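You operate a simulated robot arm through the tools that you are given. There is no shell and no other tool.

The job below is to be done with a simulated two-armed robot. You get a single attempt, and the scene is never put back.

Task
Dry the beans in the yellow screen at 40 C to under 12 %.
Fine: seat the screen on the dryer; switch off before 10 %.

It is judged by the outcome, as a careful person would: the job done as asked, and still so three seconds after it is handed in. It fails if anything else is knocked over, pushed out of place, dropped, spilled or broken.

Robot
Two 7-joint arms with two-finger parallel grippers on one trunk, on a base that moves. Base frame: it is fixed to the floor where the robot stands at the start and does not move with it; the origin is under the middle of the robot, x ahead of it, y to its left, z up. Units: m, degrees, N and s.
The left shoulder is at the start at [0.07, 0.13, 1.187], the right one opposite. With the tool pointing down near the work surface each hand reaches from about 0.22 to 0.52 m from the robot's upright axis, wherever it stands, measured 20 degrees to its own side. Places, roughly: blue screen [2.25, -3.75, 1]; dryer [2.9, -2, 0.9]; dryer dial [2.8, -2, 1]; dryer switch [2.9, -1.9, 0.9]; white screen [2.25, -3.5, 1]; yellow screen [2.5, -2.5, 1]. Payload 1.57 kg a hand.
The tool frame of a hand sits at the grasp point between the pads (the TCP): z along the fingers, y along the line on which they close. The tips reach 0.03 m beyond it. Largest opening 0.08 m; finger width 0.017, thickness 0.012; the body of the gripper, 0.04 by 0.082 m, starts 0.08 m behind the TCP.
Orientation is told as [roll, pitch, yaw] about the base's x, y, z axes, in that order, counted from this pose: with the fingers straight down and closing along the base's y, the tool's x points along the base's -x, its y along +y and its z along -z.

Tools
- The arms move only by the tool drive_tool. It takes "left_rows", "right_rows" or both (then of equal length, played together; a hand with none holds still); each is a list of rows, each an object (a shift or turn left out is 0, a gripper value left out holds the last) with "fingers": the finger opening in m, from 0 to 0.08; "translation": the shift along the base's x, y, z in m, a list of three; "rot": the turn, a rotation vector about the base's x, y, z in degrees, a list of three. In form: [{"fingers": fingers, "translation": [tx, ty, tz], "rot": [wx, wy, wz]}, ...]. A call has 1 to 20 rows; each row is the pose to reach, as a shift and turn from the pose commanded when the call began. Rows are played at 5 a second. More than 0.05 m and 8.6 degrees between two rows, or a gripper value outside its range, and nothing of the call is played. A pose out of reach is approached as far as the arm can. The call stops where the force on the tool passes 40 N (or 10 N more than at its start, if that is more) or the arm is blocked; 0.2 s more then pass. The fingers move at their own pace (about 0.108 m/s each) and stop on an object; they squeeze with about 43 N. The grip force told is the motor's: it shows also when the fingers shut on nothing. Time passes only in rows, and 0.2 s behind the last, so rows that repeat a pose let the fingers close. It gives the time, the measured TCP pose, the force on the tool (base axes), the opening and the grip force at its end, in the units of the frame above (readings bear some noise), with the torque about the TCP (base axes, N m) and any sound that the robot's microphone picked up.
- Cameras (640 x 400 px; columns grow to the right, rows downward): "scene" is now at [0.1298, -0.0036, 1.3998]; the picture's right is [-0.04, -1.00, 0.00], its down [-0.71, 0.03, -0.71] and it looks along [0.71, -0.03, -0.71] (base axes); focal length 272 px, centre (320, 200). "left" rides on the left gripper at [0.072, 0.007, -0.122] in its tool frame; the picture's right is [-0.09, 1.00, 0.00], its down [-0.84, -0.08, -0.54] and it looks along [-0.54, -0.05, 0.84] (tool axes); focal length 238 px, centre (320, 200). "right" rides on the right gripper at [0.072, -0.007, -0.122] in its tool frame; the picture's right is [0.09, 1.00, 0.00], its down [-0.84, 0.08, -0.54] and it looks along [-0.54, 0.05, 0.84] (tool axes); focal length 238 px, centre (320, 200).
- snapshot(camera): a new picture of that camera. No time passes.
- lift_body(by): slides the trunk up (or, below 0, down) by that many m; the arms and the scene camera ride with it, the base frame stays. It gives what a move gives, with no picture.
- drive_base(legs): drives the robot by 1 to 6 legs, each [ahead, left, turn to the left] in m, m and degrees, along the robot's own axes; the way and the turn of a leg run together, so that a leg with both is an arc; at most 1.5 m and 180 degrees a leg. The arms and the cameras ride along, it lands a little off, and it stops where it bumps. It gives what a move gives.
- turn_head(pan, tilt): turns the head with the scene camera to pan (to the left, within 86 degrees either way) and tilt (down, from -29 to 69), counted from straight ahead of the robot. It gives what a move gives.
- locate(camera, pixels): there is no depth. For up to 12 entries [column, row, z] of the newest picture of that camera ("zoom" is the newest enlarged one), the place [x, y] in the base frame at which the ray of that pixel passes the height z, good to about 0.002 m. No time passes.
- zoom(camera, box): a new picture of the part [left, top, right, bottom] of that camera's present view, enlarged. No time passes.
- close_job(): hands the job in; it is judged then, once.

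Unless the task says otherwise, let go and move clear before handing in.

The tools are called after "Emit:" by a JSON object that holds its "api" and its "payload". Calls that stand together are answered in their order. drive_tool: Moves the arms, as the interface text tells. Its arguments: {"type":"object","properties":{"left_rows":{"type":"array"},"right_rows":{"type":"array"}},"required":[]} The other tools are called the same way: lift_body (by) moves the trunk up or down; drive_base (legs) drives the base; turn_head (pan, tilt) turns the head that bears the scene camera; snapshot (camera) takes a picture; locate (camera, pixels) gives the place at which the rays of pixels pass given heights; zoom (camera, box) takes an enlarged picture of a part of a camera's view; close_job () hands the job in.

At the start:

```text
time_s: 0.0
left_tcp_pos: [0.4002, 0.1584, 1.1475]
left_tool_rot: [-0.1, 0.0, 0.1]
left_force: [0.4, -0.9, 0.1]
left_wrist_torque: [-0.02, 0.01, 0.03]
left_grip_width: 0.0798
left_grasp_force: 0.0
right_tcp_pos: [0.3872, -0.1508, 1.1091]
right_tool_rot: [0.1, 0.1, 0.0]
right_force: [0.5, -0.3, 0.2]
right_wrist_torque: [-0.03, -0.03, -0.02]
right_grip_width: 0.0798
right_grasp_force: 0.1
trunk travel left (down, up): [-0.825, 0.115]
robot x, y, heading: [-0.0022, -0.0023, 0.0]
head pan, tilt (commanded): [-2.2, 45.0]
```

scene: 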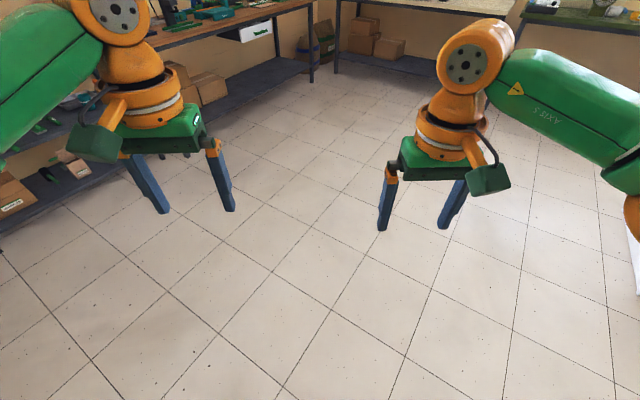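
right: 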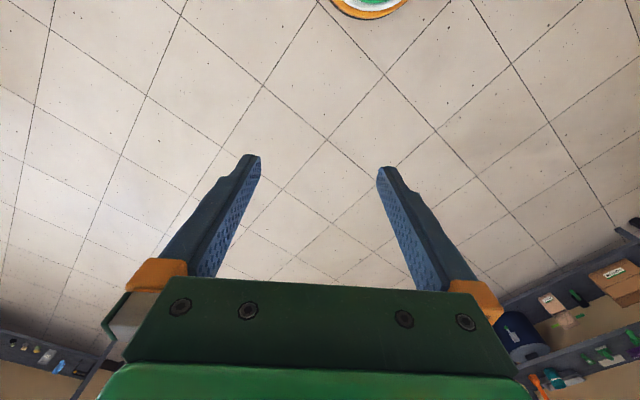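
left: 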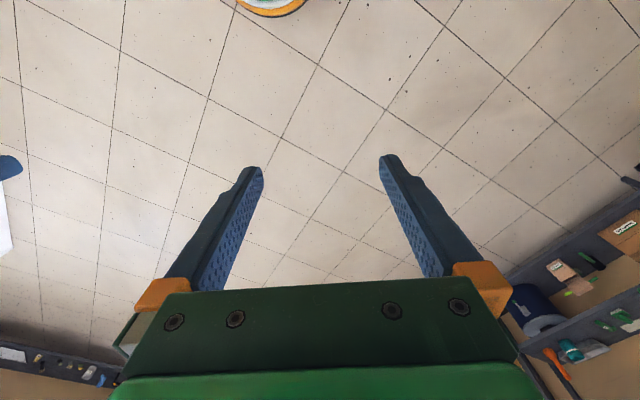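

The opening pictures show floor, a workbench ahead-left and another at the far right; the dryer and screens are far to the right front. I turn the head toward them first.

Emit:
{"api": "turn_head", "payload": {"pan": -40, "tilt": 10}}

Emit:
{"api": "snapshot", "payload": {"camera": "scene"}}

```text
time_s: 1.0
left_tcp_pos: [0.3998, 0.1592, 1.1489]
left_tool_rot: [-0.2, 0.1, 0.0]
left_force: [-0.4, 0.0, -0.5]
left_wrist_torque: [-0.01, -0.01, 0.0]
left_grip_width: 0.0803
left_grasp_force: 0.0
right_tcp_pos: [0.3883, -0.1515, 1.1082]
right_tool_rot: [0.0, 0.0, 0.0]
right_force: [0.2, -0.9, 0.1]
right_wrist_torque: [0.01, -0.02, -0.01]
right_grip_width: 0.0802
right_grasp_force: 0.0
trunk travel left (down, up): [-0.825, 0.115]
robot x, y, heading: [-0.0021, -0.0009, 0.1]
head pan, tilt (commanded): [-40.0, 10.0]
```

```text
taken
```

scene: 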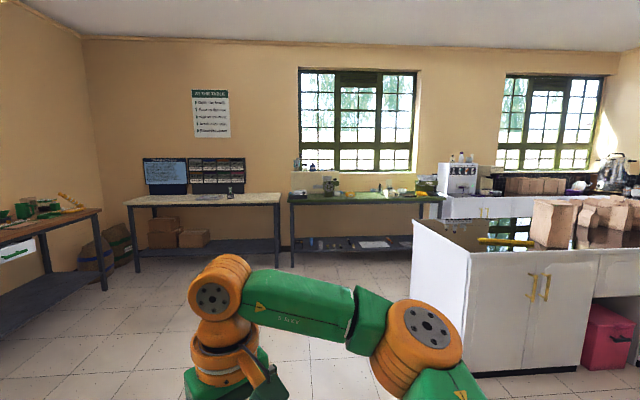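

The bench under the window at (290-440, 195) and the island at the right (420-640, 240) with something yellow at (505, 242) are in view. I zoom in on both.

Emit:
{"api": "zoom", "payload": {"camera": "scene", "box": [270, 150, 450, 262]}}

Emit:
{"api": "zoom", "payload": {"camera": "scene", "box": [400, 140, 640, 290]}}

Emit:
{"api": "zoom", "payload": {"camera": "scene", "box": [120, 80, 280, 210]}}

```text
3.56 times, centred on (360, 206) of scene
```

zoom: 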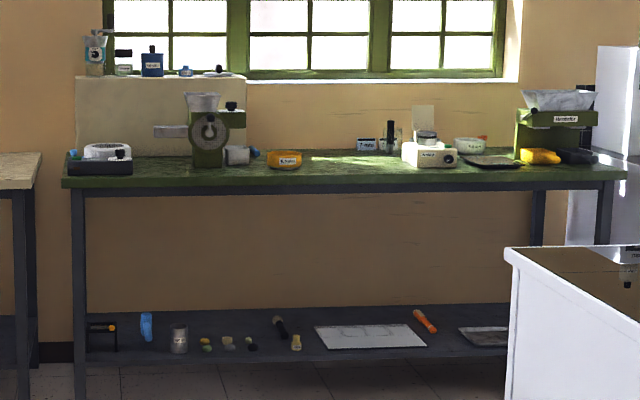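

```text
2.67 times, centred on (520, 215) of scene
```

zoom: 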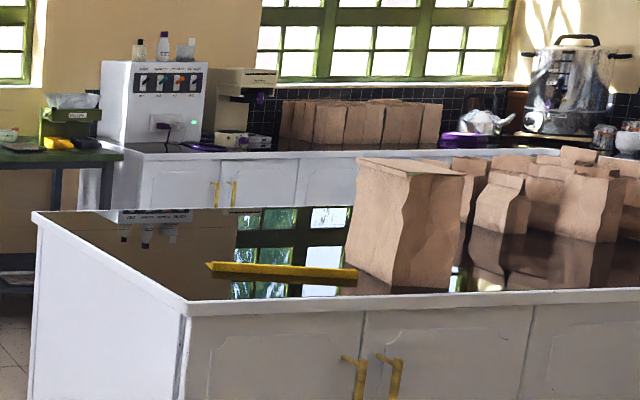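

```text
3.08 times, centred on (200, 145) of scene
```

zoom: 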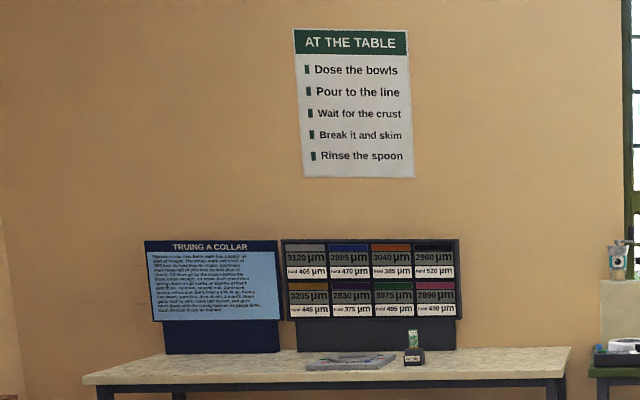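

The green bench under the window carries the black-based unit with a white ring (100,158 in the first zoom), the mill, and an orange/yellow dish at (285,159); positions suggest the first is the dryer and the dish is the yellow screen. I locate the bench edge and items.

Emit:
{"api": "locate", "payload": {"camera": "scene", "pixels": [[289, 202, 0.88], [443, 201, 0.88], [298, 197, 0.9], [350, 196, 0.9], [388, 195, 0.9], [412, 248, 0.9], [470, 252, 0.9], [128, 204, 0.9], [278, 204, 0.9]]}}

Emit:
{"api": "zoom", "payload": {"camera": "scene", "box": [284, 168, 364, 208]}}

Emit:
{"api": "zoom", "payload": {"camera": "scene", "box": [360, 168, 440, 208]}}

```text
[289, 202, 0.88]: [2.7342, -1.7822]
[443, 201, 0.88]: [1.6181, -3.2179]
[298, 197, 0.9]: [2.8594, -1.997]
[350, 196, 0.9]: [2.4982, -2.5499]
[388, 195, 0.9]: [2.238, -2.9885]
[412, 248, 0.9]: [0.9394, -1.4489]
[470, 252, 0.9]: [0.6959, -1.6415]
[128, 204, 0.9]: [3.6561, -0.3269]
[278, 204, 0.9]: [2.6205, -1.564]
```

```text
8.00 times, centred on (324, 188) of scene
```

zoom: 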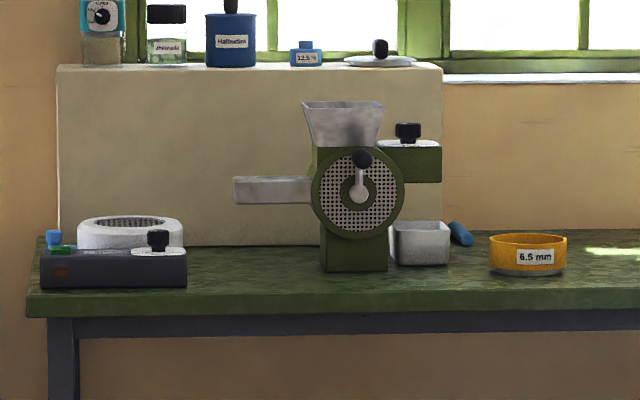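

```text
8.00 times, centred on (400, 188) of scene
```

zoom: 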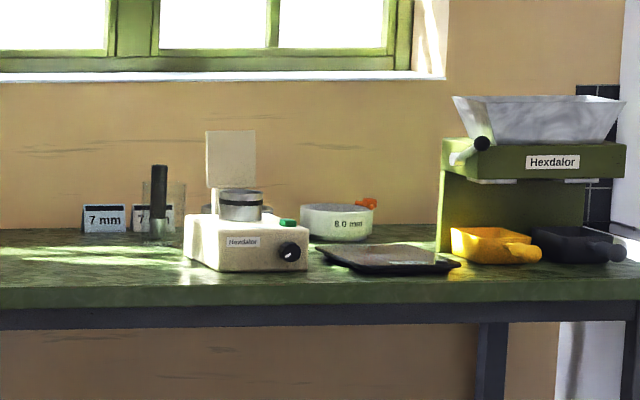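

The yellow dish labelled "6.5 mm" sits right of the mill, and the dryer (black box, white ring, dial, blue/green buttons) sits left. I check the island's edge and then drive part way toward the bench.

Emit:
{"api": "locate", "payload": {"camera": "scene", "pixels": [[412, 220, 0.9], [471, 253, 0.9], [289, 200, 0.9], [440, 199, 0.9]]}}

Emit:
{"api": "drive_base", "payload": {"legs": [[0, 0, -37.7], [1.5, 0, 0]]}}

Emit:
{"api": "turn_head", "payload": {"pan": 0, "tilt": 15}}

Emit:
{"api": "snapshot", "payload": {"camera": "scene"}}

```text
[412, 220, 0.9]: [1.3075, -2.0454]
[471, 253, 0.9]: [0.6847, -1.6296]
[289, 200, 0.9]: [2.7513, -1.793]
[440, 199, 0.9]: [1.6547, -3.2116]
```

```text
time_s: 10.2
left_tcp_pos: [1.5893, -1.0463, 1.148]
left_tool_rot: [-0.1, 0.0, -38.1]
left_force: [-0.1, 0.0, -0.2]
left_wrist_torque: [-0.02, 0.02, 0.0]
left_grip_width: 0.0801
left_grasp_force: 0.1
right_tcp_pos: [1.3877, -1.2819, 1.1096]
right_tool_rot: [0.0, 0.0, -38.4]
right_force: [0.0, 0.5, -0.5]
right_wrist_torque: [0.01, -0.01, -0.03]
right_grip_width: 0.08
right_grasp_force: 0.1
trunk travel left (down, up): [-0.825, 0.115]
robot x, y, heading: [1.1775, -0.9265, -38.3]
head pan, tilt (commanded): [-40.0, 10.0]
```

```text
time_s: 11.3
left_tcp_pos: [1.589, -1.0463, 1.1478]
left_tool_rot: [-0.2, -0.1, -38.1]
left_force: [-0.9, 0.4, 0.2]
left_wrist_torque: [0.0, 0.0, -0.02]
left_grip_width: 0.0798
left_grasp_force: 0.0
right_tcp_pos: [1.3875, -1.2813, 1.1095]
right_tool_rot: [-0.1, 0.0, -38.3]
right_force: [-0.1, 0.1, 0.3]
right_wrist_torque: [-0.01, -0.01, 0.03]
right_grip_width: 0.0802
right_grasp_force: 0.1
trunk travel left (down, up): [-0.825, 0.115]
robot x, y, heading: [1.174, -0.9228, -38.3]
head pan, tilt (commanded): [0.0, 15.0]
```

```text
taken
```

scene: 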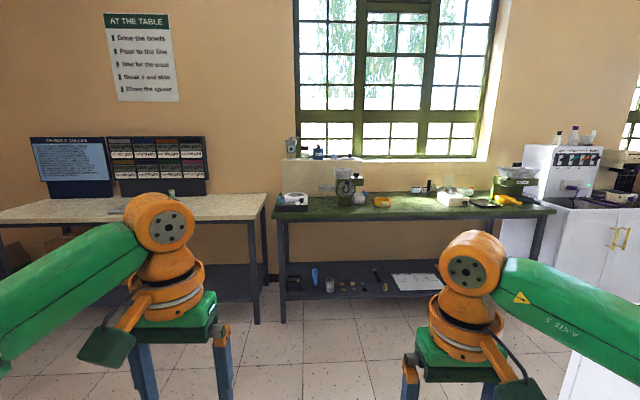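

The green bench is now centred at (290-550, 210), with the dryer at (293,200) and the yellow screen at (382,202). I zoom in to read it and locate the items.

Emit:
{"api": "zoom", "payload": {"camera": "scene", "box": [268, 130, 408, 218]}}

Emit:
{"api": "zoom", "payload": {"camera": "scene", "box": [400, 150, 560, 222]}}

Emit:
{"api": "zoom", "payload": {"camera": "scene", "box": [20, 130, 220, 210]}}

Emit:
{"api": "locate", "payload": {"camera": "scene", "pixels": [[279, 216, 0.9], [555, 212, 0.9], [293, 205, 0.9], [382, 207, 0.9], [265, 216, 0.9], [345, 205, 0.9]]}}

```text
4.55 times, centred on (338, 174) of scene
```

zoom: 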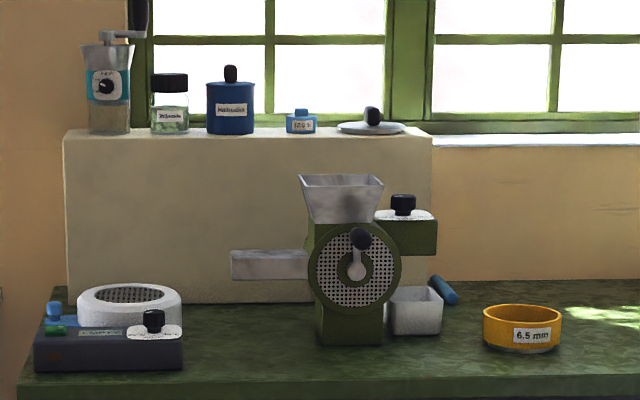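

```text
4.00 times, centred on (480, 186) of scene
```

zoom: 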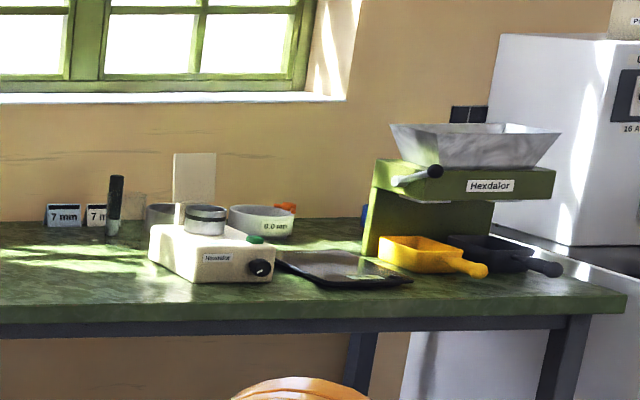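

```text
3.20 times, centred on (120, 170) of scene
```

zoom: 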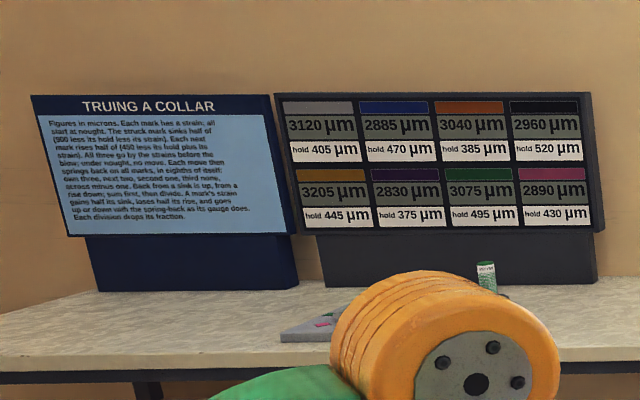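

```text
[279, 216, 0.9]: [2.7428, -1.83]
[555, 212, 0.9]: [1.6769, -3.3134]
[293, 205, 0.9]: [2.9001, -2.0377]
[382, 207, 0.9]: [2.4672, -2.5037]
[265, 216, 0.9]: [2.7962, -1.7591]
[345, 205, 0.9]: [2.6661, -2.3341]
```

The bench front runs at about heading −36°, dryer at left end and yellow screen to the right of the mill. The boards on the other bench concern another job (grinder truing). I square up and drive nearer, stopping well short of the edge.

Emit:
{"api": "drive_base", "payload": {"legs": [[0, 0, 2.6], [1.1, -0.2, 0]]}}

Emit:
{"api": "turn_head", "payload": {"pan": 0, "tilt": 32}}

Emit:
{"api": "snapshot", "payload": {"camera": "scene"}}

```text
time_s: 17.5
left_tcp_pos: [2.3784, -1.8322, 1.1491]
left_tool_rot: [0.0, 0.1, -35.3]
left_force: [0.3, 0.8, -0.1]
left_wrist_torque: [-0.03, -0.02, -0.03]
left_grip_width: 0.0798
left_grasp_force: 0.1
right_tcp_pos: [2.1893, -2.0782, 1.1099]
right_tool_rot: [-0.1, 0.0, -35.5]
right_force: [1.2, 0.1, -0.1]
right_wrist_torque: [-0.02, 0.0, -0.02]
right_grip_width: 0.0802
right_grasp_force: 0.1
trunk travel left (down, up): [-0.825, 0.115]
robot x, y, heading: [1.9633, -1.7322, -35.3]
head pan, tilt (commanded): [0.0, 15.0]
```

```text
time_s: 18.3
left_tcp_pos: [2.3795, -1.8328, 1.1482]
left_tool_rot: [-0.1, 0.0, -35.3]
left_force: [0.4, 0.8, 0.5]
left_wrist_torque: [0.0, 0.03, -0.01]
left_grip_width: 0.0801
left_grasp_force: 0.1
right_tcp_pos: [2.1924, -2.0783, 1.1093]
right_tool_rot: [0.0, 0.0, -35.4]
right_force: [0.4, -0.5, 0.7]
right_wrist_torque: [-0.03, 0.05, -0.01]
right_grip_width: 0.0799
right_grasp_force: 0.1
trunk travel left (down, up): [-0.825, 0.115]
robot x, y, heading: [1.9641, -1.7305, -35.3]
head pan, tilt (commanded): [0.0, 32.0]
```

```text
taken
```

scene: 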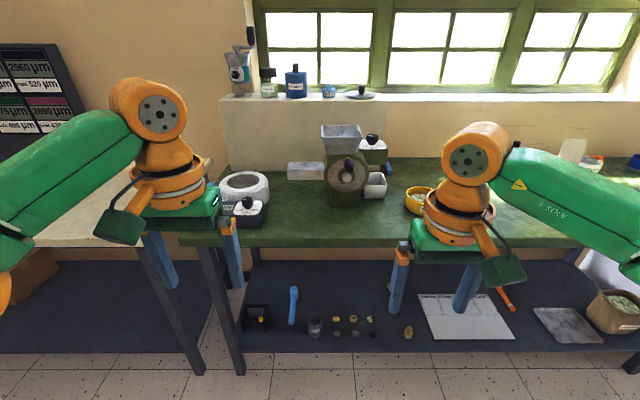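

The dryer is partly hidden behind the left gripper at (240,195), the screen behind the right gripper at (415,200). I zoom on each.

Emit:
{"api": "zoom", "payload": {"camera": "scene", "box": [180, 150, 320, 250]}}

Emit:
{"api": "zoom", "payload": {"camera": "scene", "box": [300, 120, 460, 250]}}

Emit:
{"api": "zoom", "payload": {"camera": "scene", "box": [210, 40, 390, 110]}}

Emit:
{"api": "zoom", "payload": {"camera": "scene", "box": [220, 270, 460, 370]}}

```text
4.00 times, centred on (250, 200) of scene
```

zoom: 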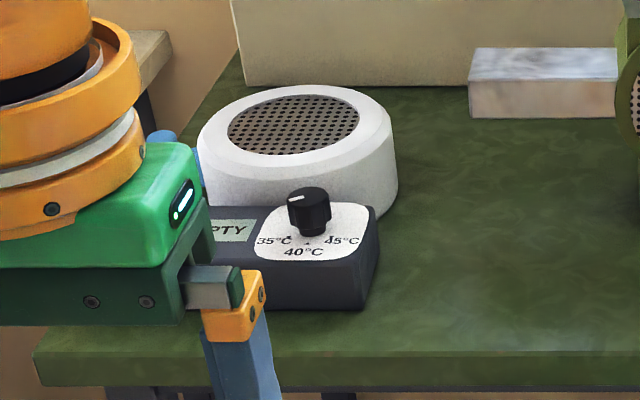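

```text
3.08 times, centred on (380, 185) of scene
```

zoom: 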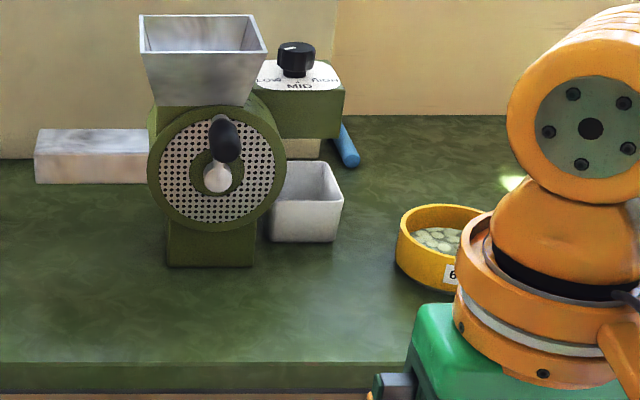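

```text
3.56 times, centred on (300, 75) of scene
```

zoom: 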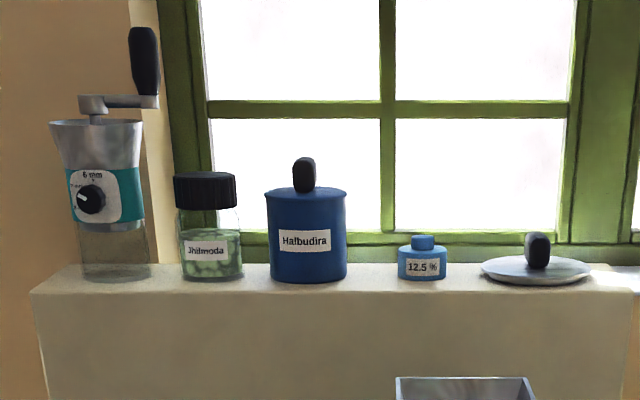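

```text
2.67 times, centred on (340, 320) of scene
```

zoom: 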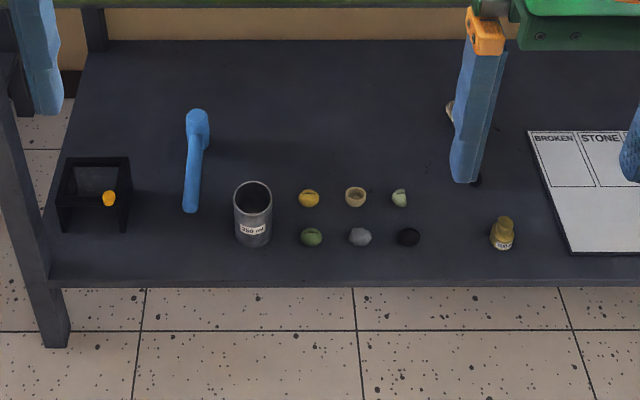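

The dryer's window reads "...PTY" (EMPTY) and its dial is marked 35/40/45 °C, so the moisture should show there once the screen is seated. I measure the bench height by locating the left corner again, plus the main items.

Emit:
{"api": "locate", "payload": {"camera": "scene", "pixels": [[179, 238, 0.85], [179, 238, 0.9], [179, 238, 0.95], [243, 226, 0.9], [264, 226, 0.9], [244, 181, 0.98], [246, 205, 0.97], [415, 210, 0.9], [405, 194, 0.95], [320, 247, 0.9]]}}

Emit:
{"api": "turn_head", "payload": {"pan": 25, "tilt": 32}}

Emit:
{"api": "snapshot", "payload": {"camera": "scene"}}

```text
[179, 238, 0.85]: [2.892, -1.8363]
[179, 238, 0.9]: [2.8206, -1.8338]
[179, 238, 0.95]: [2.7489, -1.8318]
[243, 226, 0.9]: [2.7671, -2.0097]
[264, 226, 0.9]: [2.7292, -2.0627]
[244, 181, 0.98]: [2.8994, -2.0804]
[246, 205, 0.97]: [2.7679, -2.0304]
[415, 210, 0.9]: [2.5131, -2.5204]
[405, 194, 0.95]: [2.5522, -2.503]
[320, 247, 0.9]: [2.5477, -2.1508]
```

```text
time_s: 19.1
left_tcp_pos: [2.3788, -1.8331, 1.148]
left_tool_rot: [-0.1, 0.1, -35.3]
left_force: [0.8, 0.2, 0.2]
left_wrist_torque: [-0.02, -0.01, -0.04]
left_grip_width: 0.0802
left_grasp_force: 0.1
right_tcp_pos: [2.1898, -2.0797, 1.1098]
right_tool_rot: [0.0, 0.0, -35.4]
right_force: [0.8, -0.2, -0.1]
right_wrist_torque: [0.0, 0.02, -0.02]
right_grip_width: 0.0799
right_grasp_force: 0.0
trunk travel left (down, up): [-0.825, 0.115]
robot x, y, heading: [1.9637, -1.7293, -35.0]
head pan, tilt (commanded): [25.0, 32.0]
```

```text
taken
```

scene: 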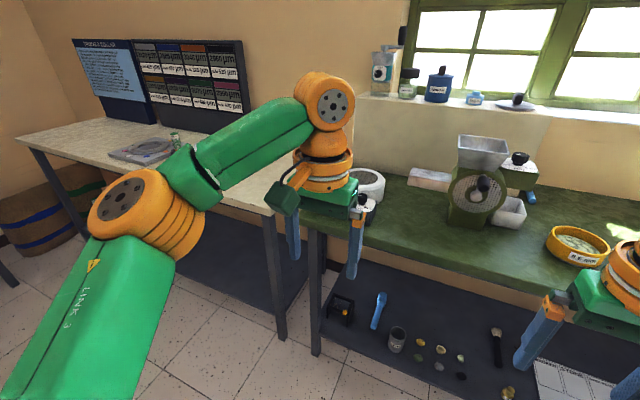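

The left bench's front edge lines up with the green bench, so there is room on the left. I move nearer and to the left to look at the dryer from straight ahead.

Emit:
{"api": "drive_base", "payload": {"legs": [[0.25, 0.28, 0]]}}

Emit:
{"api": "turn_head", "payload": {"pan": 0, "tilt": 45}}

Emit:
{"api": "snapshot", "payload": {"camera": "scene"}}

Emit:
{"api": "snapshot", "payload": {"camera": "left"}}

Emit:
{"api": "snapshot", "payload": {"camera": "right"}}

```text
time_s: 21.5
left_tcp_pos: [2.7428, -1.7516, 1.1482]
left_tool_rot: [0.0, -0.2, -35.6]
left_force: [0.2, 0.3, 0.0]
left_wrist_torque: [0.04, -0.01, -0.02]
left_grip_width: 0.08
left_grasp_force: 0.1
right_tcp_pos: [2.5525, -1.9973, 1.1098]
right_tool_rot: [0.1, -0.1, -35.6]
right_force: [0.1, -0.2, -0.4]
right_wrist_torque: [0.02, 0.0, -0.02]
right_grip_width: 0.08
right_grasp_force: 0.1
trunk travel left (down, up): [-0.825, 0.115]
robot x, y, heading: [2.3273, -1.6502, -35.5]
head pan, tilt (commanded): [25.0, 32.0]
```

```text
time_s: 22.4
left_tcp_pos: [2.7445, -1.7508, 1.1486]
left_tool_rot: [-0.1, 0.0, -35.5]
left_force: [-0.4, 0.5, 0.1]
left_wrist_torque: [0.01, -0.03, -0.01]
left_grip_width: 0.0802
left_grasp_force: 0.0
right_tcp_pos: [2.5546, -1.9963, 1.1094]
right_tool_rot: [-0.1, 0.0, -35.5]
right_force: [-0.5, -0.4, 0.4]
right_wrist_torque: [0.0, 0.0, -0.01]
right_grip_width: 0.08
right_grasp_force: 0.1
trunk travel left (down, up): [-0.825, 0.115]
robot x, y, heading: [2.3265, -1.6463, -35.6]
head pan, tilt (commanded): [0.0, 45.0]
```

```text
taken
```

scene: 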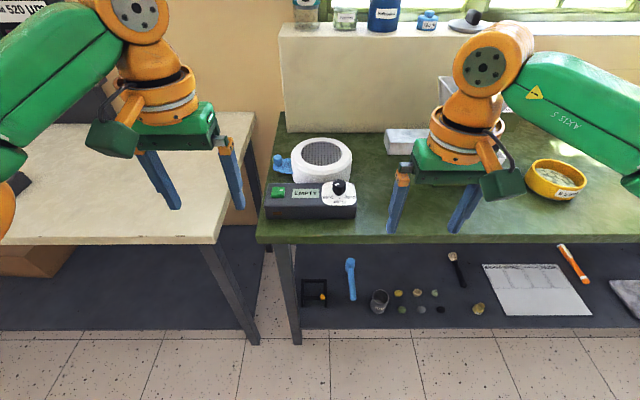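

```text
taken
```

left: 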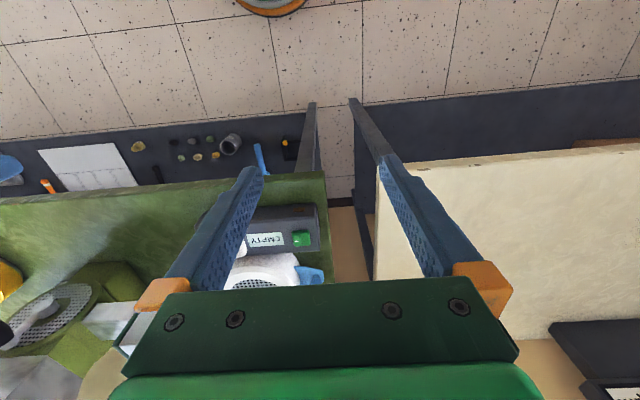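

```text
taken
```

right: 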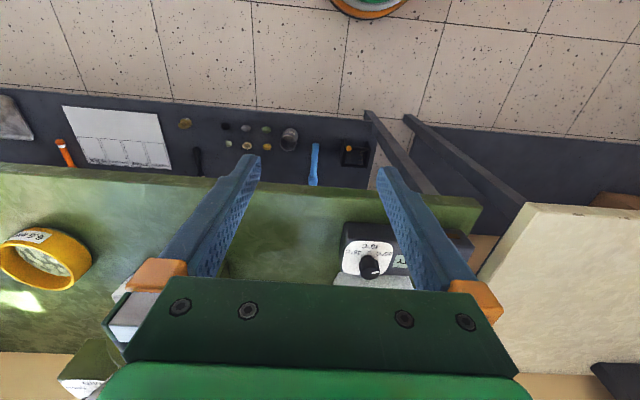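

Now the dryer is clearly in view at (315,180): green rocker at (278,192), window "EMPTY" at (305,192), dial at (338,190). I zoom in and locate its parts from several cameras to find heights.

Emit:
{"api": "zoom", "payload": {"camera": "scene", "box": [255, 125, 367, 235]}}

Emit:
{"api": "zoom", "payload": {"camera": "scene", "box": [500, 140, 600, 210]}}

Emit:
{"api": "locate", "payload": {"camera": "scene", "pixels": [[256, 237, 0.8], [256, 237, 0.85], [256, 237, 0.9], [356, 217, 0.8], [356, 217, 0.85], [356, 217, 0.9]]}}

Emit:
{"api": "locate", "payload": {"camera": "right", "pixels": [[343, 223, 0.85], [343, 223, 0.9], [45, 238, 0.85], [45, 238, 0.9], [45, 238, 0.95]]}}

Emit:
{"api": "locate", "payload": {"camera": "left", "pixels": [[327, 171, 0.8], [327, 171, 0.85], [327, 171, 0.9], [319, 205, 0.85], [319, 205, 0.9]]}}

```text
3.64 times, centred on (311, 180) of scene
```

zoom: 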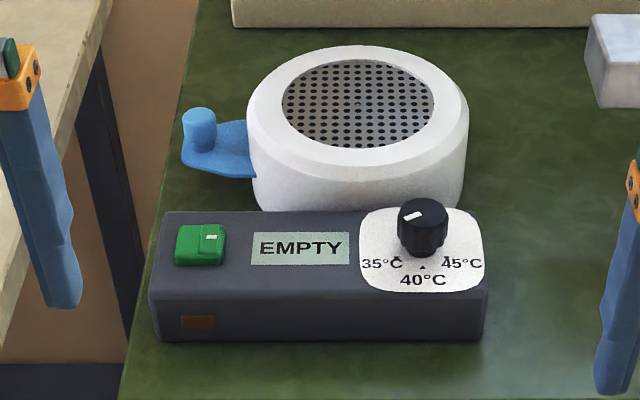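

```text
5.71 times, centred on (550, 175) of scene
```

zoom: 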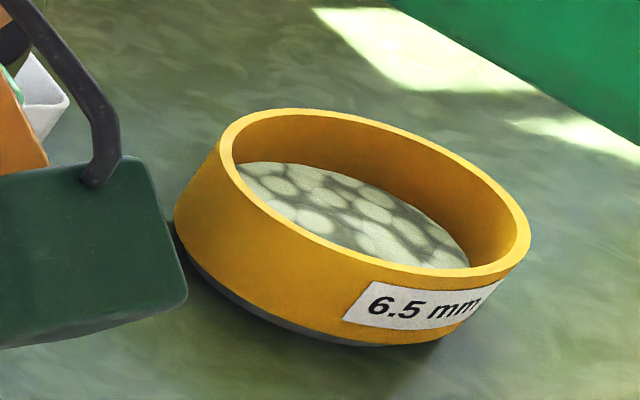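

```text
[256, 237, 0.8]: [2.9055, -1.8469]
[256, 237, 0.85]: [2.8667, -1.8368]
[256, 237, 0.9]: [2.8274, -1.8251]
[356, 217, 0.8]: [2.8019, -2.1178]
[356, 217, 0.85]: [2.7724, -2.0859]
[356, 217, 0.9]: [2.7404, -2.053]
```

```text
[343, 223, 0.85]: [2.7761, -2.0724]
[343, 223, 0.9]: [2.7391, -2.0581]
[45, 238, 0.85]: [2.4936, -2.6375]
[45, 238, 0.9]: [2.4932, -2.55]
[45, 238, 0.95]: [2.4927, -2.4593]
```

```text
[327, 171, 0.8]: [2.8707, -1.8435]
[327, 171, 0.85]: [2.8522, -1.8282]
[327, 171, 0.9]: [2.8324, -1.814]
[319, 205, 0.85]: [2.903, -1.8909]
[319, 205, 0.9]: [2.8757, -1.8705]
```

The dial pointer sits toward 35 °C (line at lower left of the knob top), so it needs about a +50° turn. There is also a blue lever on the ring's left side. I zoom on the hand camera views for detail.

Emit:
{"api": "zoom", "payload": {"camera": "right", "box": [320, 200, 460, 290]}}

Emit:
{"api": "zoom", "payload": {"camera": "left", "box": [210, 160, 350, 290]}}

Emit:
{"api": "zoom", "payload": {"camera": "scene", "box": [265, 140, 362, 200]}}

Emit:
{"api": "zoom", "payload": {"camera": "scene", "box": [270, 0, 500, 60]}}

```text
4.44 times, centred on (390, 245) of right
```

zoom: 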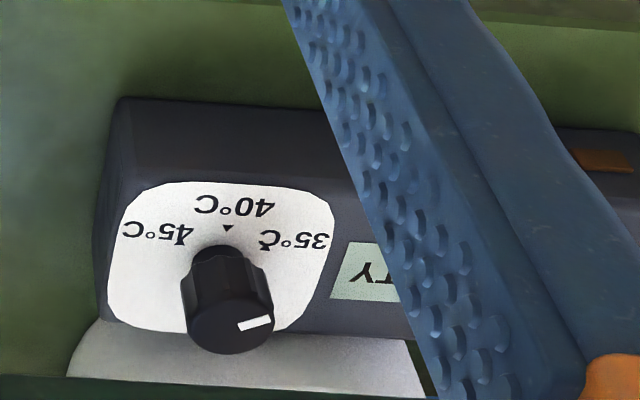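

```text
3.08 times, centred on (280, 225) of left
```

zoom: 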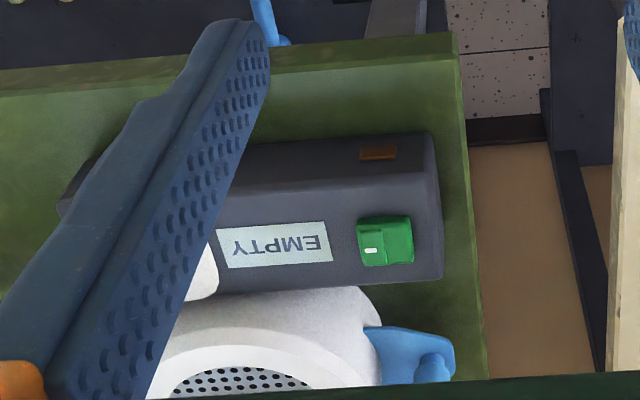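

```text
6.60 times, centred on (314, 170) of scene
```

zoom: 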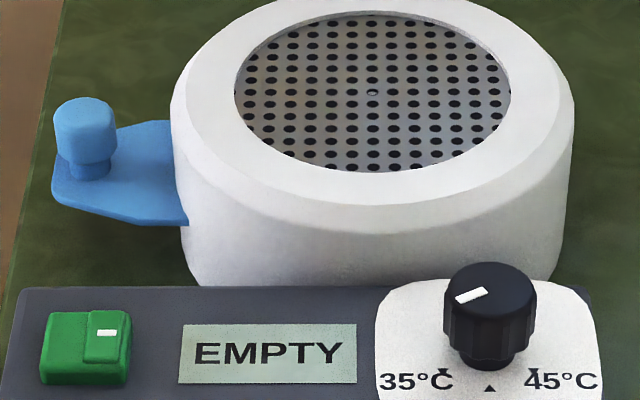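

```text
2.78 times, centred on (385, 30) of scene
```

zoom: 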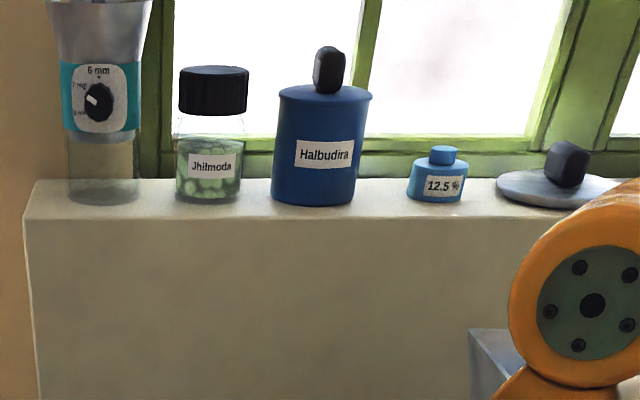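

The rocker's white mark, the 40° tick and box corners appear in two cameras each, so I triangulate their heights.

Emit:
{"api": "locate", "payload": {"camera": "scene", "pixels": [[339.7, 198.5, 0.86], [339.7, 198.5, 0.92], [281.7, 190.2, 0.86], [281.7, 190.2, 0.92], [265, 219, 0.8], [265, 219, 0.86], [355.7, 218.4, 0.8], [355.7, 218.4, 0.86]]}}

Emit:
{"api": "locate", "payload": {"camera": "right", "pixels": [[369.4, 251.4, 0.86], [369.4, 251.4, 0.92], [344.6, 222.1, 0.8], [344.6, 222.1, 0.86]]}}

Emit:
{"api": "locate", "payload": {"camera": "left", "pixels": [[296.5, 240.8, 0.86], [296.5, 240.8, 0.92], [315.6, 203.8, 0.8], [315.6, 203.8, 0.86]]}}

```text
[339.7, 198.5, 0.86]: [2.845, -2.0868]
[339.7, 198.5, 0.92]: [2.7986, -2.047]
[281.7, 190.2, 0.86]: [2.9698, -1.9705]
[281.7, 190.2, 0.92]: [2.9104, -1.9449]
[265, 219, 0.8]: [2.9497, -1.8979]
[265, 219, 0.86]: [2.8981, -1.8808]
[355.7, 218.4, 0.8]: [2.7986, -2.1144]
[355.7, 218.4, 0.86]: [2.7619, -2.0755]
```

```text
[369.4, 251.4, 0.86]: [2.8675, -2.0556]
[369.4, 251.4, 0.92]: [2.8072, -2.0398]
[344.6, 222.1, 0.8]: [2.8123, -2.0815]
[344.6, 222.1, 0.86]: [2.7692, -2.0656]
```

```text
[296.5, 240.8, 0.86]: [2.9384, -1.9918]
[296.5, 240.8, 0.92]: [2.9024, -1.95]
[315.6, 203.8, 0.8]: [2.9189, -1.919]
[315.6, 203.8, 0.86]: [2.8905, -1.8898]
```

Triangulation puts the bench top near z=0.89, the dryer box top near 0.935, the switch at about (2.890,-1.936) and the 40° tick at (2.785,-2.034). I check how far the robot's own base sticks out before driving in closer.

Emit:
{"api": "zoom", "payload": {"camera": "right", "box": [280, 0, 440, 100]}}

Emit:
{"api": "locate", "payload": {"camera": "right", "pixels": [[370, 18, 0.1], [370, 18, 0.2], [370, 18, 0.3], [335, 5, 0.2], [405, 5, 0.2]]}}

Emit:
{"api": "turn_head", "payload": {"pan": 0, "tilt": 69}}

Emit:
{"api": "snapshot", "payload": {"camera": "scene"}}

```text
4.00 times, centred on (360, 50) of right
```

zoom: 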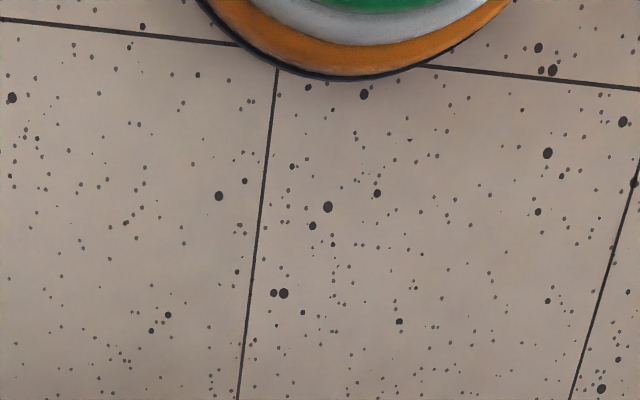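

```text
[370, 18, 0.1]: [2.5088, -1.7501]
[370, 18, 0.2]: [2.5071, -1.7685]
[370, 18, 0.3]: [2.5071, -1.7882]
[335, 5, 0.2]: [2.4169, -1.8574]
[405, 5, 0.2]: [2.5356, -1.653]
```

```text
time_s: 23.3
left_tcp_pos: [2.7441, -1.7522, 1.1481]
left_tool_rot: [-0.1, 0.0, -35.6]
left_force: [0.2, -0.1, -0.1]
left_wrist_torque: [-0.01, 0.02, 0.0]
left_grip_width: 0.08
left_grasp_force: 0.0
right_tcp_pos: [2.5548, -1.9964, 1.109]
right_tool_rot: [0.1, 0.0, -35.6]
right_force: [0.8, -0.3, -0.1]
right_wrist_torque: [0.01, 0.04, 0.01]
right_grip_width: 0.08
right_grasp_force: 0.0
trunk travel left (down, up): [-0.825, 0.115]
robot x, y, heading: [2.3268, -1.643, -35.6]
head pan, tilt (commanded): [0.0, 68.8]
```

```text
taken
```

scene: 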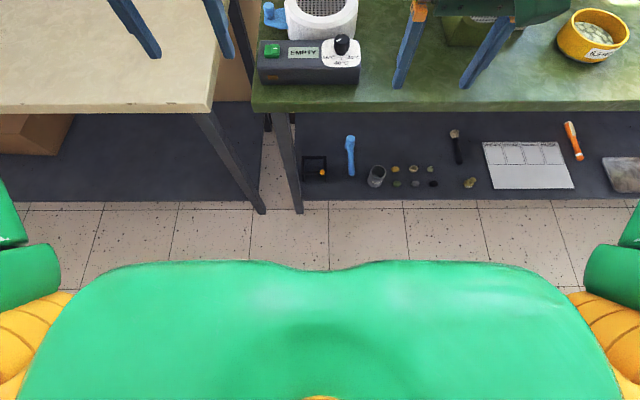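

The robot's base reaches only about 0.21 m ahead of its axis, and the bench edge is 0.52 m ahead, so there is room for about 0.2 m more. I drive in slowly.

Emit:
{"api": "drive_base", "payload": {"legs": [[0.2, 0.02, 0.6]]}}

Emit:
{"api": "turn_head", "payload": {"pan": 0, "tilt": 60}}

Emit:
{"api": "snapshot", "payload": {"camera": "scene"}}

Emit:
{"api": "snapshot", "payload": {"camera": "right"}}

Emit:
{"api": "snapshot", "payload": {"camera": "left"}}

```text
time_s: 24.9
left_tcp_pos: [2.915, -1.8432, 1.149]
left_tool_rot: [0.0, -0.2, -34.9]
left_force: [-0.1, -0.4, 0.0]
left_wrist_torque: [-0.02, -0.04, 0.0]
left_grip_width: 0.0799
left_grasp_force: 0.1
right_tcp_pos: [2.7277, -2.0918, 1.1099]
right_tool_rot: [0.0, -0.1, -35.1]
right_force: [-0.1, -0.4, 0.3]
right_wrist_torque: [-0.03, -0.01, -0.02]
right_grip_width: 0.0804
right_grasp_force: 0.2
trunk travel left (down, up): [-0.825, 0.115]
robot x, y, heading: [2.5016, -1.7452, -35.2]
head pan, tilt (commanded): [0.0, 68.8]
```

```text
time_s: 25.6
left_tcp_pos: [2.9167, -1.8434, 1.1492]
left_tool_rot: [-0.2, 0.0, -34.9]
left_force: [0.0, -0.5, 0.1]
left_wrist_torque: [-0.02, -0.01, 0.02]
left_grip_width: 0.0799
left_grasp_force: 0.0
right_tcp_pos: [2.7307, -2.0912, 1.1107]
right_tool_rot: [0.1, 0.0, -35.0]
right_force: [-0.2, 0.2, 0.1]
right_wrist_torque: [-0.01, 0.01, 0.0]
right_grip_width: 0.0799
right_grasp_force: 0.1
trunk travel left (down, up): [-0.825, 0.115]
robot x, y, heading: [2.4993, -1.7472, -35.1]
head pan, tilt (commanded): [0.0, 60.0]
```

```text
taken
```

scene: 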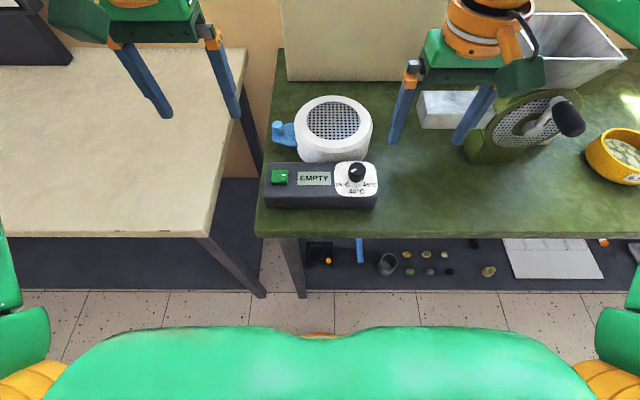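

```text
taken
```

right: 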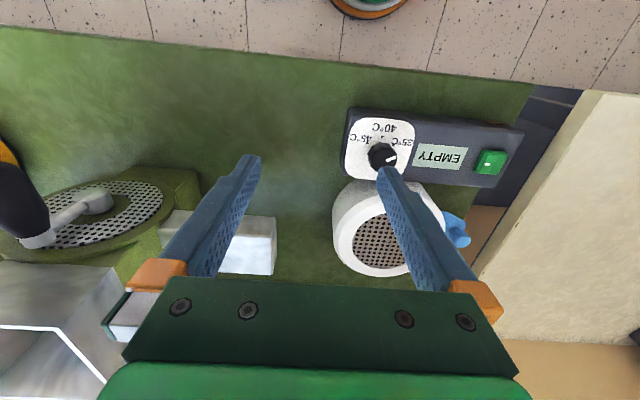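

```text
taken
```

left: 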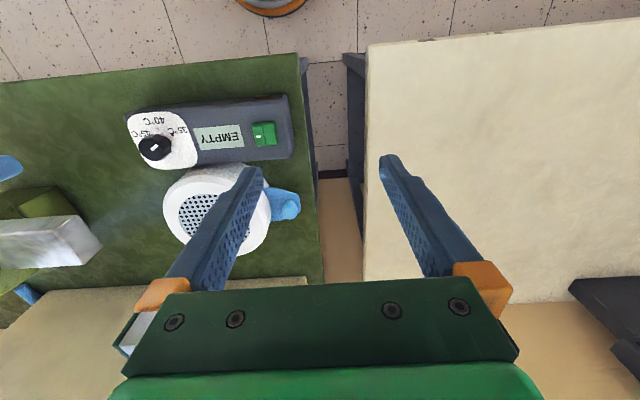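

All three cameras now see the dryer well. I zoom in with the scene and hand cameras and locate the knob and ring.

Emit:
{"api": "zoom", "payload": {"camera": "right", "box": [320, 90, 480, 290]}}

Emit:
{"api": "zoom", "payload": {"camera": "left", "box": [110, 80, 310, 270]}}

Emit:
{"api": "zoom", "payload": {"camera": "scene", "box": [250, 80, 390, 220]}}

```text
2.00 times, centred on (400, 190) of right
```

zoom: 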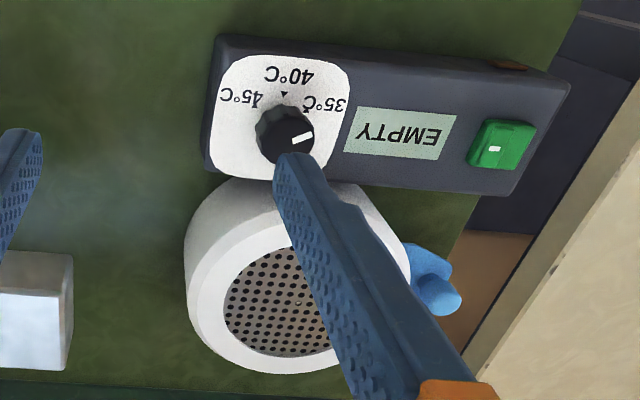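

```text
2.11 times, centred on (210, 175) of left
```

zoom: 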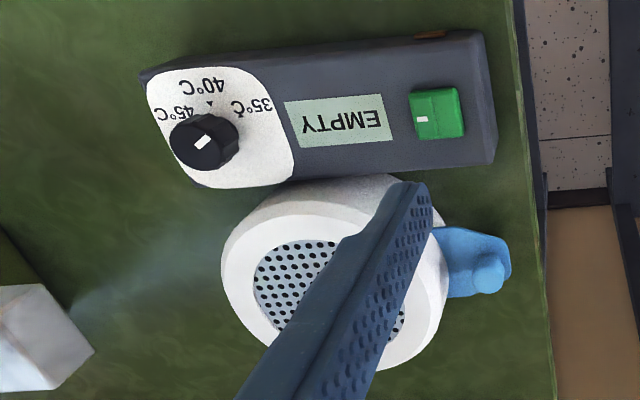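

```text
2.86 times, centred on (320, 150) of scene
```

zoom: 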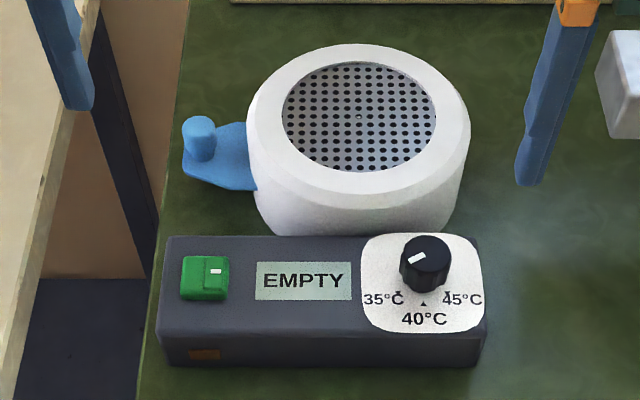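

I locate the knob-top centre and the mesh centre in each camera at two heights to intersect the rays.

Emit:
{"api": "locate", "payload": {"camera": "scene", "pixels": [[357.4, 167.5, 0.94], [357.4, 167.5, 1.0], [333.3, 120.7, 0.94], [333.3, 120.7, 1.0], [356.3, 186.3, 0.94], [283.2, 175, 0.95], [306.6, 121, 0.97], [360.5, 121, 0.97], [334, 101.5, 0.97], [334, 140, 0.97]]}}

Emit:
{"api": "locate", "payload": {"camera": "right", "pixels": [[385.5, 159, 0.94], [385.5, 159, 1.0], [389, 241.5, 0.94], [389, 241.5, 1.0], [382, 137, 0.94], [487, 165, 0.95], [353, 240, 0.97], [333, 240, 0.97]]}}

Emit:
{"api": "locate", "payload": {"camera": "left", "pixels": [[152.6, 149.4, 0.94], [152.6, 149.4, 1.0], [157, 129.5, 0.94], [258, 136.5, 0.95]]}}

```text
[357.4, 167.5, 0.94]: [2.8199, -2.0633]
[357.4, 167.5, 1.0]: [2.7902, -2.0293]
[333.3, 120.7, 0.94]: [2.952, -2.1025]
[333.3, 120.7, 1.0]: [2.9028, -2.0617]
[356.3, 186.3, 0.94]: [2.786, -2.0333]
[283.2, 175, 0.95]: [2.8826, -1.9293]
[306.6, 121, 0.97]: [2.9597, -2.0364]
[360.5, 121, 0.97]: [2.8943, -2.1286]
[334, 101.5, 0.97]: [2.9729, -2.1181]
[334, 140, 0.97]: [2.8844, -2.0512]
```

```text
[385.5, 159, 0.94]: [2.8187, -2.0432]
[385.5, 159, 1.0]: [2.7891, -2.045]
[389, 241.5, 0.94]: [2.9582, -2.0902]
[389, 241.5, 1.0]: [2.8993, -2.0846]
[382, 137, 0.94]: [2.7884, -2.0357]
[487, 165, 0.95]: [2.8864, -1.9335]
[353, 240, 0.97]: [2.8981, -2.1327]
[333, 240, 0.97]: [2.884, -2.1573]
```

```text
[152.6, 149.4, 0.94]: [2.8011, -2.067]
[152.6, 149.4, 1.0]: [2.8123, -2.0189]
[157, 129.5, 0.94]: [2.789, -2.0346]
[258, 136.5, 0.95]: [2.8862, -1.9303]
```

The knob axis is at about (2.805, -2.044), top z≈0.970 on a plate at 0.94; mesh centre is at (2.932, -2.087, 0.965). I bring the right hand above the knob, pre-turned −25° and opened to 0.05.

Emit:
{"api": "drive_tool", "payload": {"right_rows": [{"fingers": 0.05, "translation": [0.02, 0.012, 0], "rot": [0, 0, -7]}, {"fingers": 0.05, "translation": [0.04, 0.025, 0], "rot": [0, 0, -14]}, {"fingers": 0.05, "translation": [0.06, 0.038, 0], "rot": [0, 0, -20]}, {"fingers": 0.05, "translation": [0.0743, 0.0472, 0], "rot": [0, 0, -25]}, {"fingers": 0.05, "translation": [0.0743, 0.0472, -0.03], "rot": [0, 0, -25]}, {"fingers": 0.05, "translation": [0.0743, 0.0472, -0.06], "rot": [0, 0, -25]}, {"fingers": 0.05, "translation": [0.0743, 0.0472, -0.06], "rot": [0, 0, -25]}]}}

Emit:
{"api": "snapshot", "payload": {"camera": "right"}}

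Emit:
{"api": "zoom", "payload": {"camera": "scene", "box": [290, 80, 430, 220]}}

Emit:
{"api": "zoom", "payload": {"camera": "left", "box": [60, 60, 260, 220]}}

```text
time_s: 27.2
left_tcp_pos: [2.9189, -1.8455, 1.1485]
left_tool_rot: [-0.1, 0.0, -34.8]
left_force: [0.1, 0.5, -0.6]
left_wrist_torque: [-0.02, 0.01, 0.02]
left_grip_width: 0.0798
left_grasp_force: 0.1
right_tcp_pos: [2.8058, -2.0442, 1.0492]
right_tool_rot: [0.0, 0.0, -60.0]
right_force: [0.1, 0.0, 0.1]
right_wrist_torque: [0.01, 0.01, 0.01]
right_grip_width: 0.0503
right_grasp_force: 0.0
trunk travel left (down, up): [-0.825, 0.115]
robot x, y, heading: [2.5014, -1.745, -35.2]
head pan, tilt (commanded): [0.0, 60.0]
```

```text
taken
```

right: 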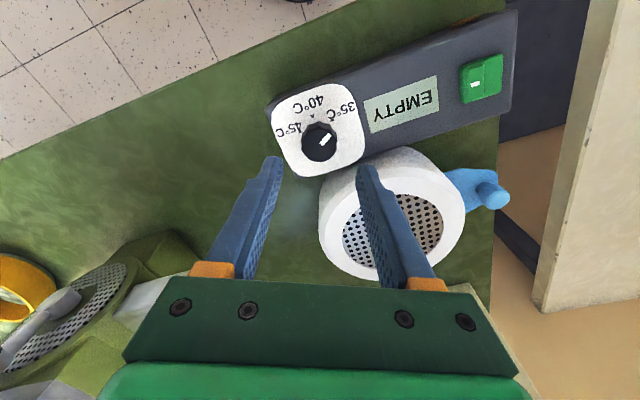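

```text
2.86 times, centred on (360, 150) of scene
```

zoom: 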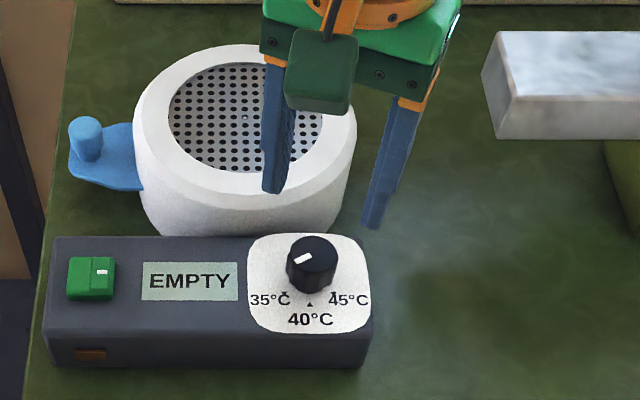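

```text
2.50 times, centred on (160, 140) of left
```

zoom: 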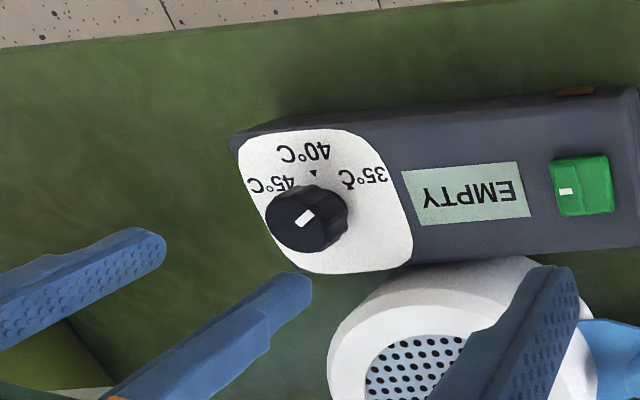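

In the right camera the tool axis at knob height should fall at (321,145), and the knob top is at (322,143), so the hand is aligned. I descend to z≈0.978 and close on the knob.

Emit:
{"api": "drive_tool", "payload": {"right_rows": [{"fingers": 0.05, "translation": [0, 0, -0.03]}, {"fingers": 0.05, "translation": [0, 0, -0.055]}, {"fingers": 0.05, "translation": [0, 0, -0.071]}, {"fingers": 0.05, "translation": [0, 0, -0.071]}, {"fingers": 0.02, "translation": [0, 0, -0.071]}, {"fingers": 0.02, "translation": [0, 0, -0.071]}, {"fingers": 0.02, "translation": [0, 0, -0.071]}]}}

Emit:
{"api": "snapshot", "payload": {"camera": "right"}}

Emit:
{"api": "zoom", "payload": {"camera": "scene", "box": [290, 80, 430, 220]}}

Emit:
{"api": "zoom", "payload": {"camera": "left", "box": [60, 60, 260, 220]}}

```text
time_s: 28.8
left_tcp_pos: [2.9178, -1.845, 1.1487]
left_tool_rot: [0.0, 0.0, -34.9]
left_force: [-0.7, 0.4, 0.5]
left_wrist_torque: [0.02, -0.01, 0.0]
left_grip_width: 0.0804
left_grasp_force: 0.0
right_tcp_pos: [2.8048, -2.0449, 0.9795]
right_tool_rot: [0.0, 0.0, -60.2]
right_force: [-2.1, 1.5, -6.6]
right_wrist_torque: [-0.08, -0.66, 0.02]
right_grip_width: 0.0353
right_grasp_force: 42.4
trunk travel left (down, up): [-0.825, 0.115]
robot x, y, heading: [2.5001, -1.746, -35.1]
head pan, tilt (commanded): [0.0, 60.0]
```

```text
taken
```

right: 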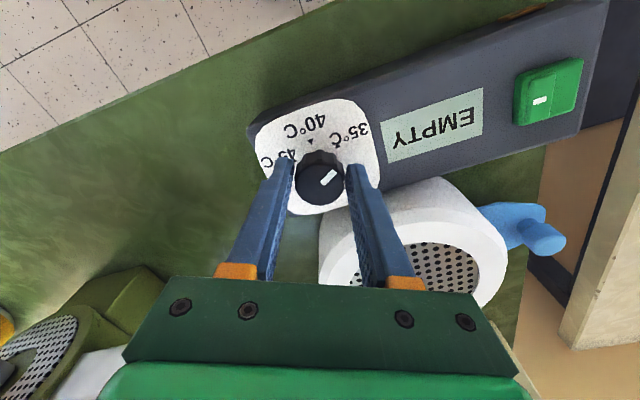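

```text
2.86 times, centred on (360, 150) of scene
```

zoom: 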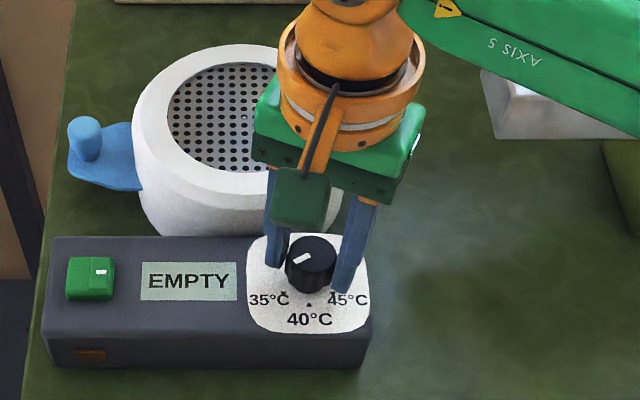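

```text
2.50 times, centred on (160, 140) of left
```

zoom: 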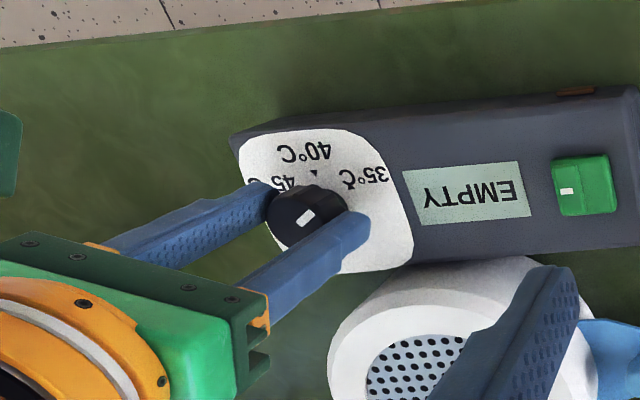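

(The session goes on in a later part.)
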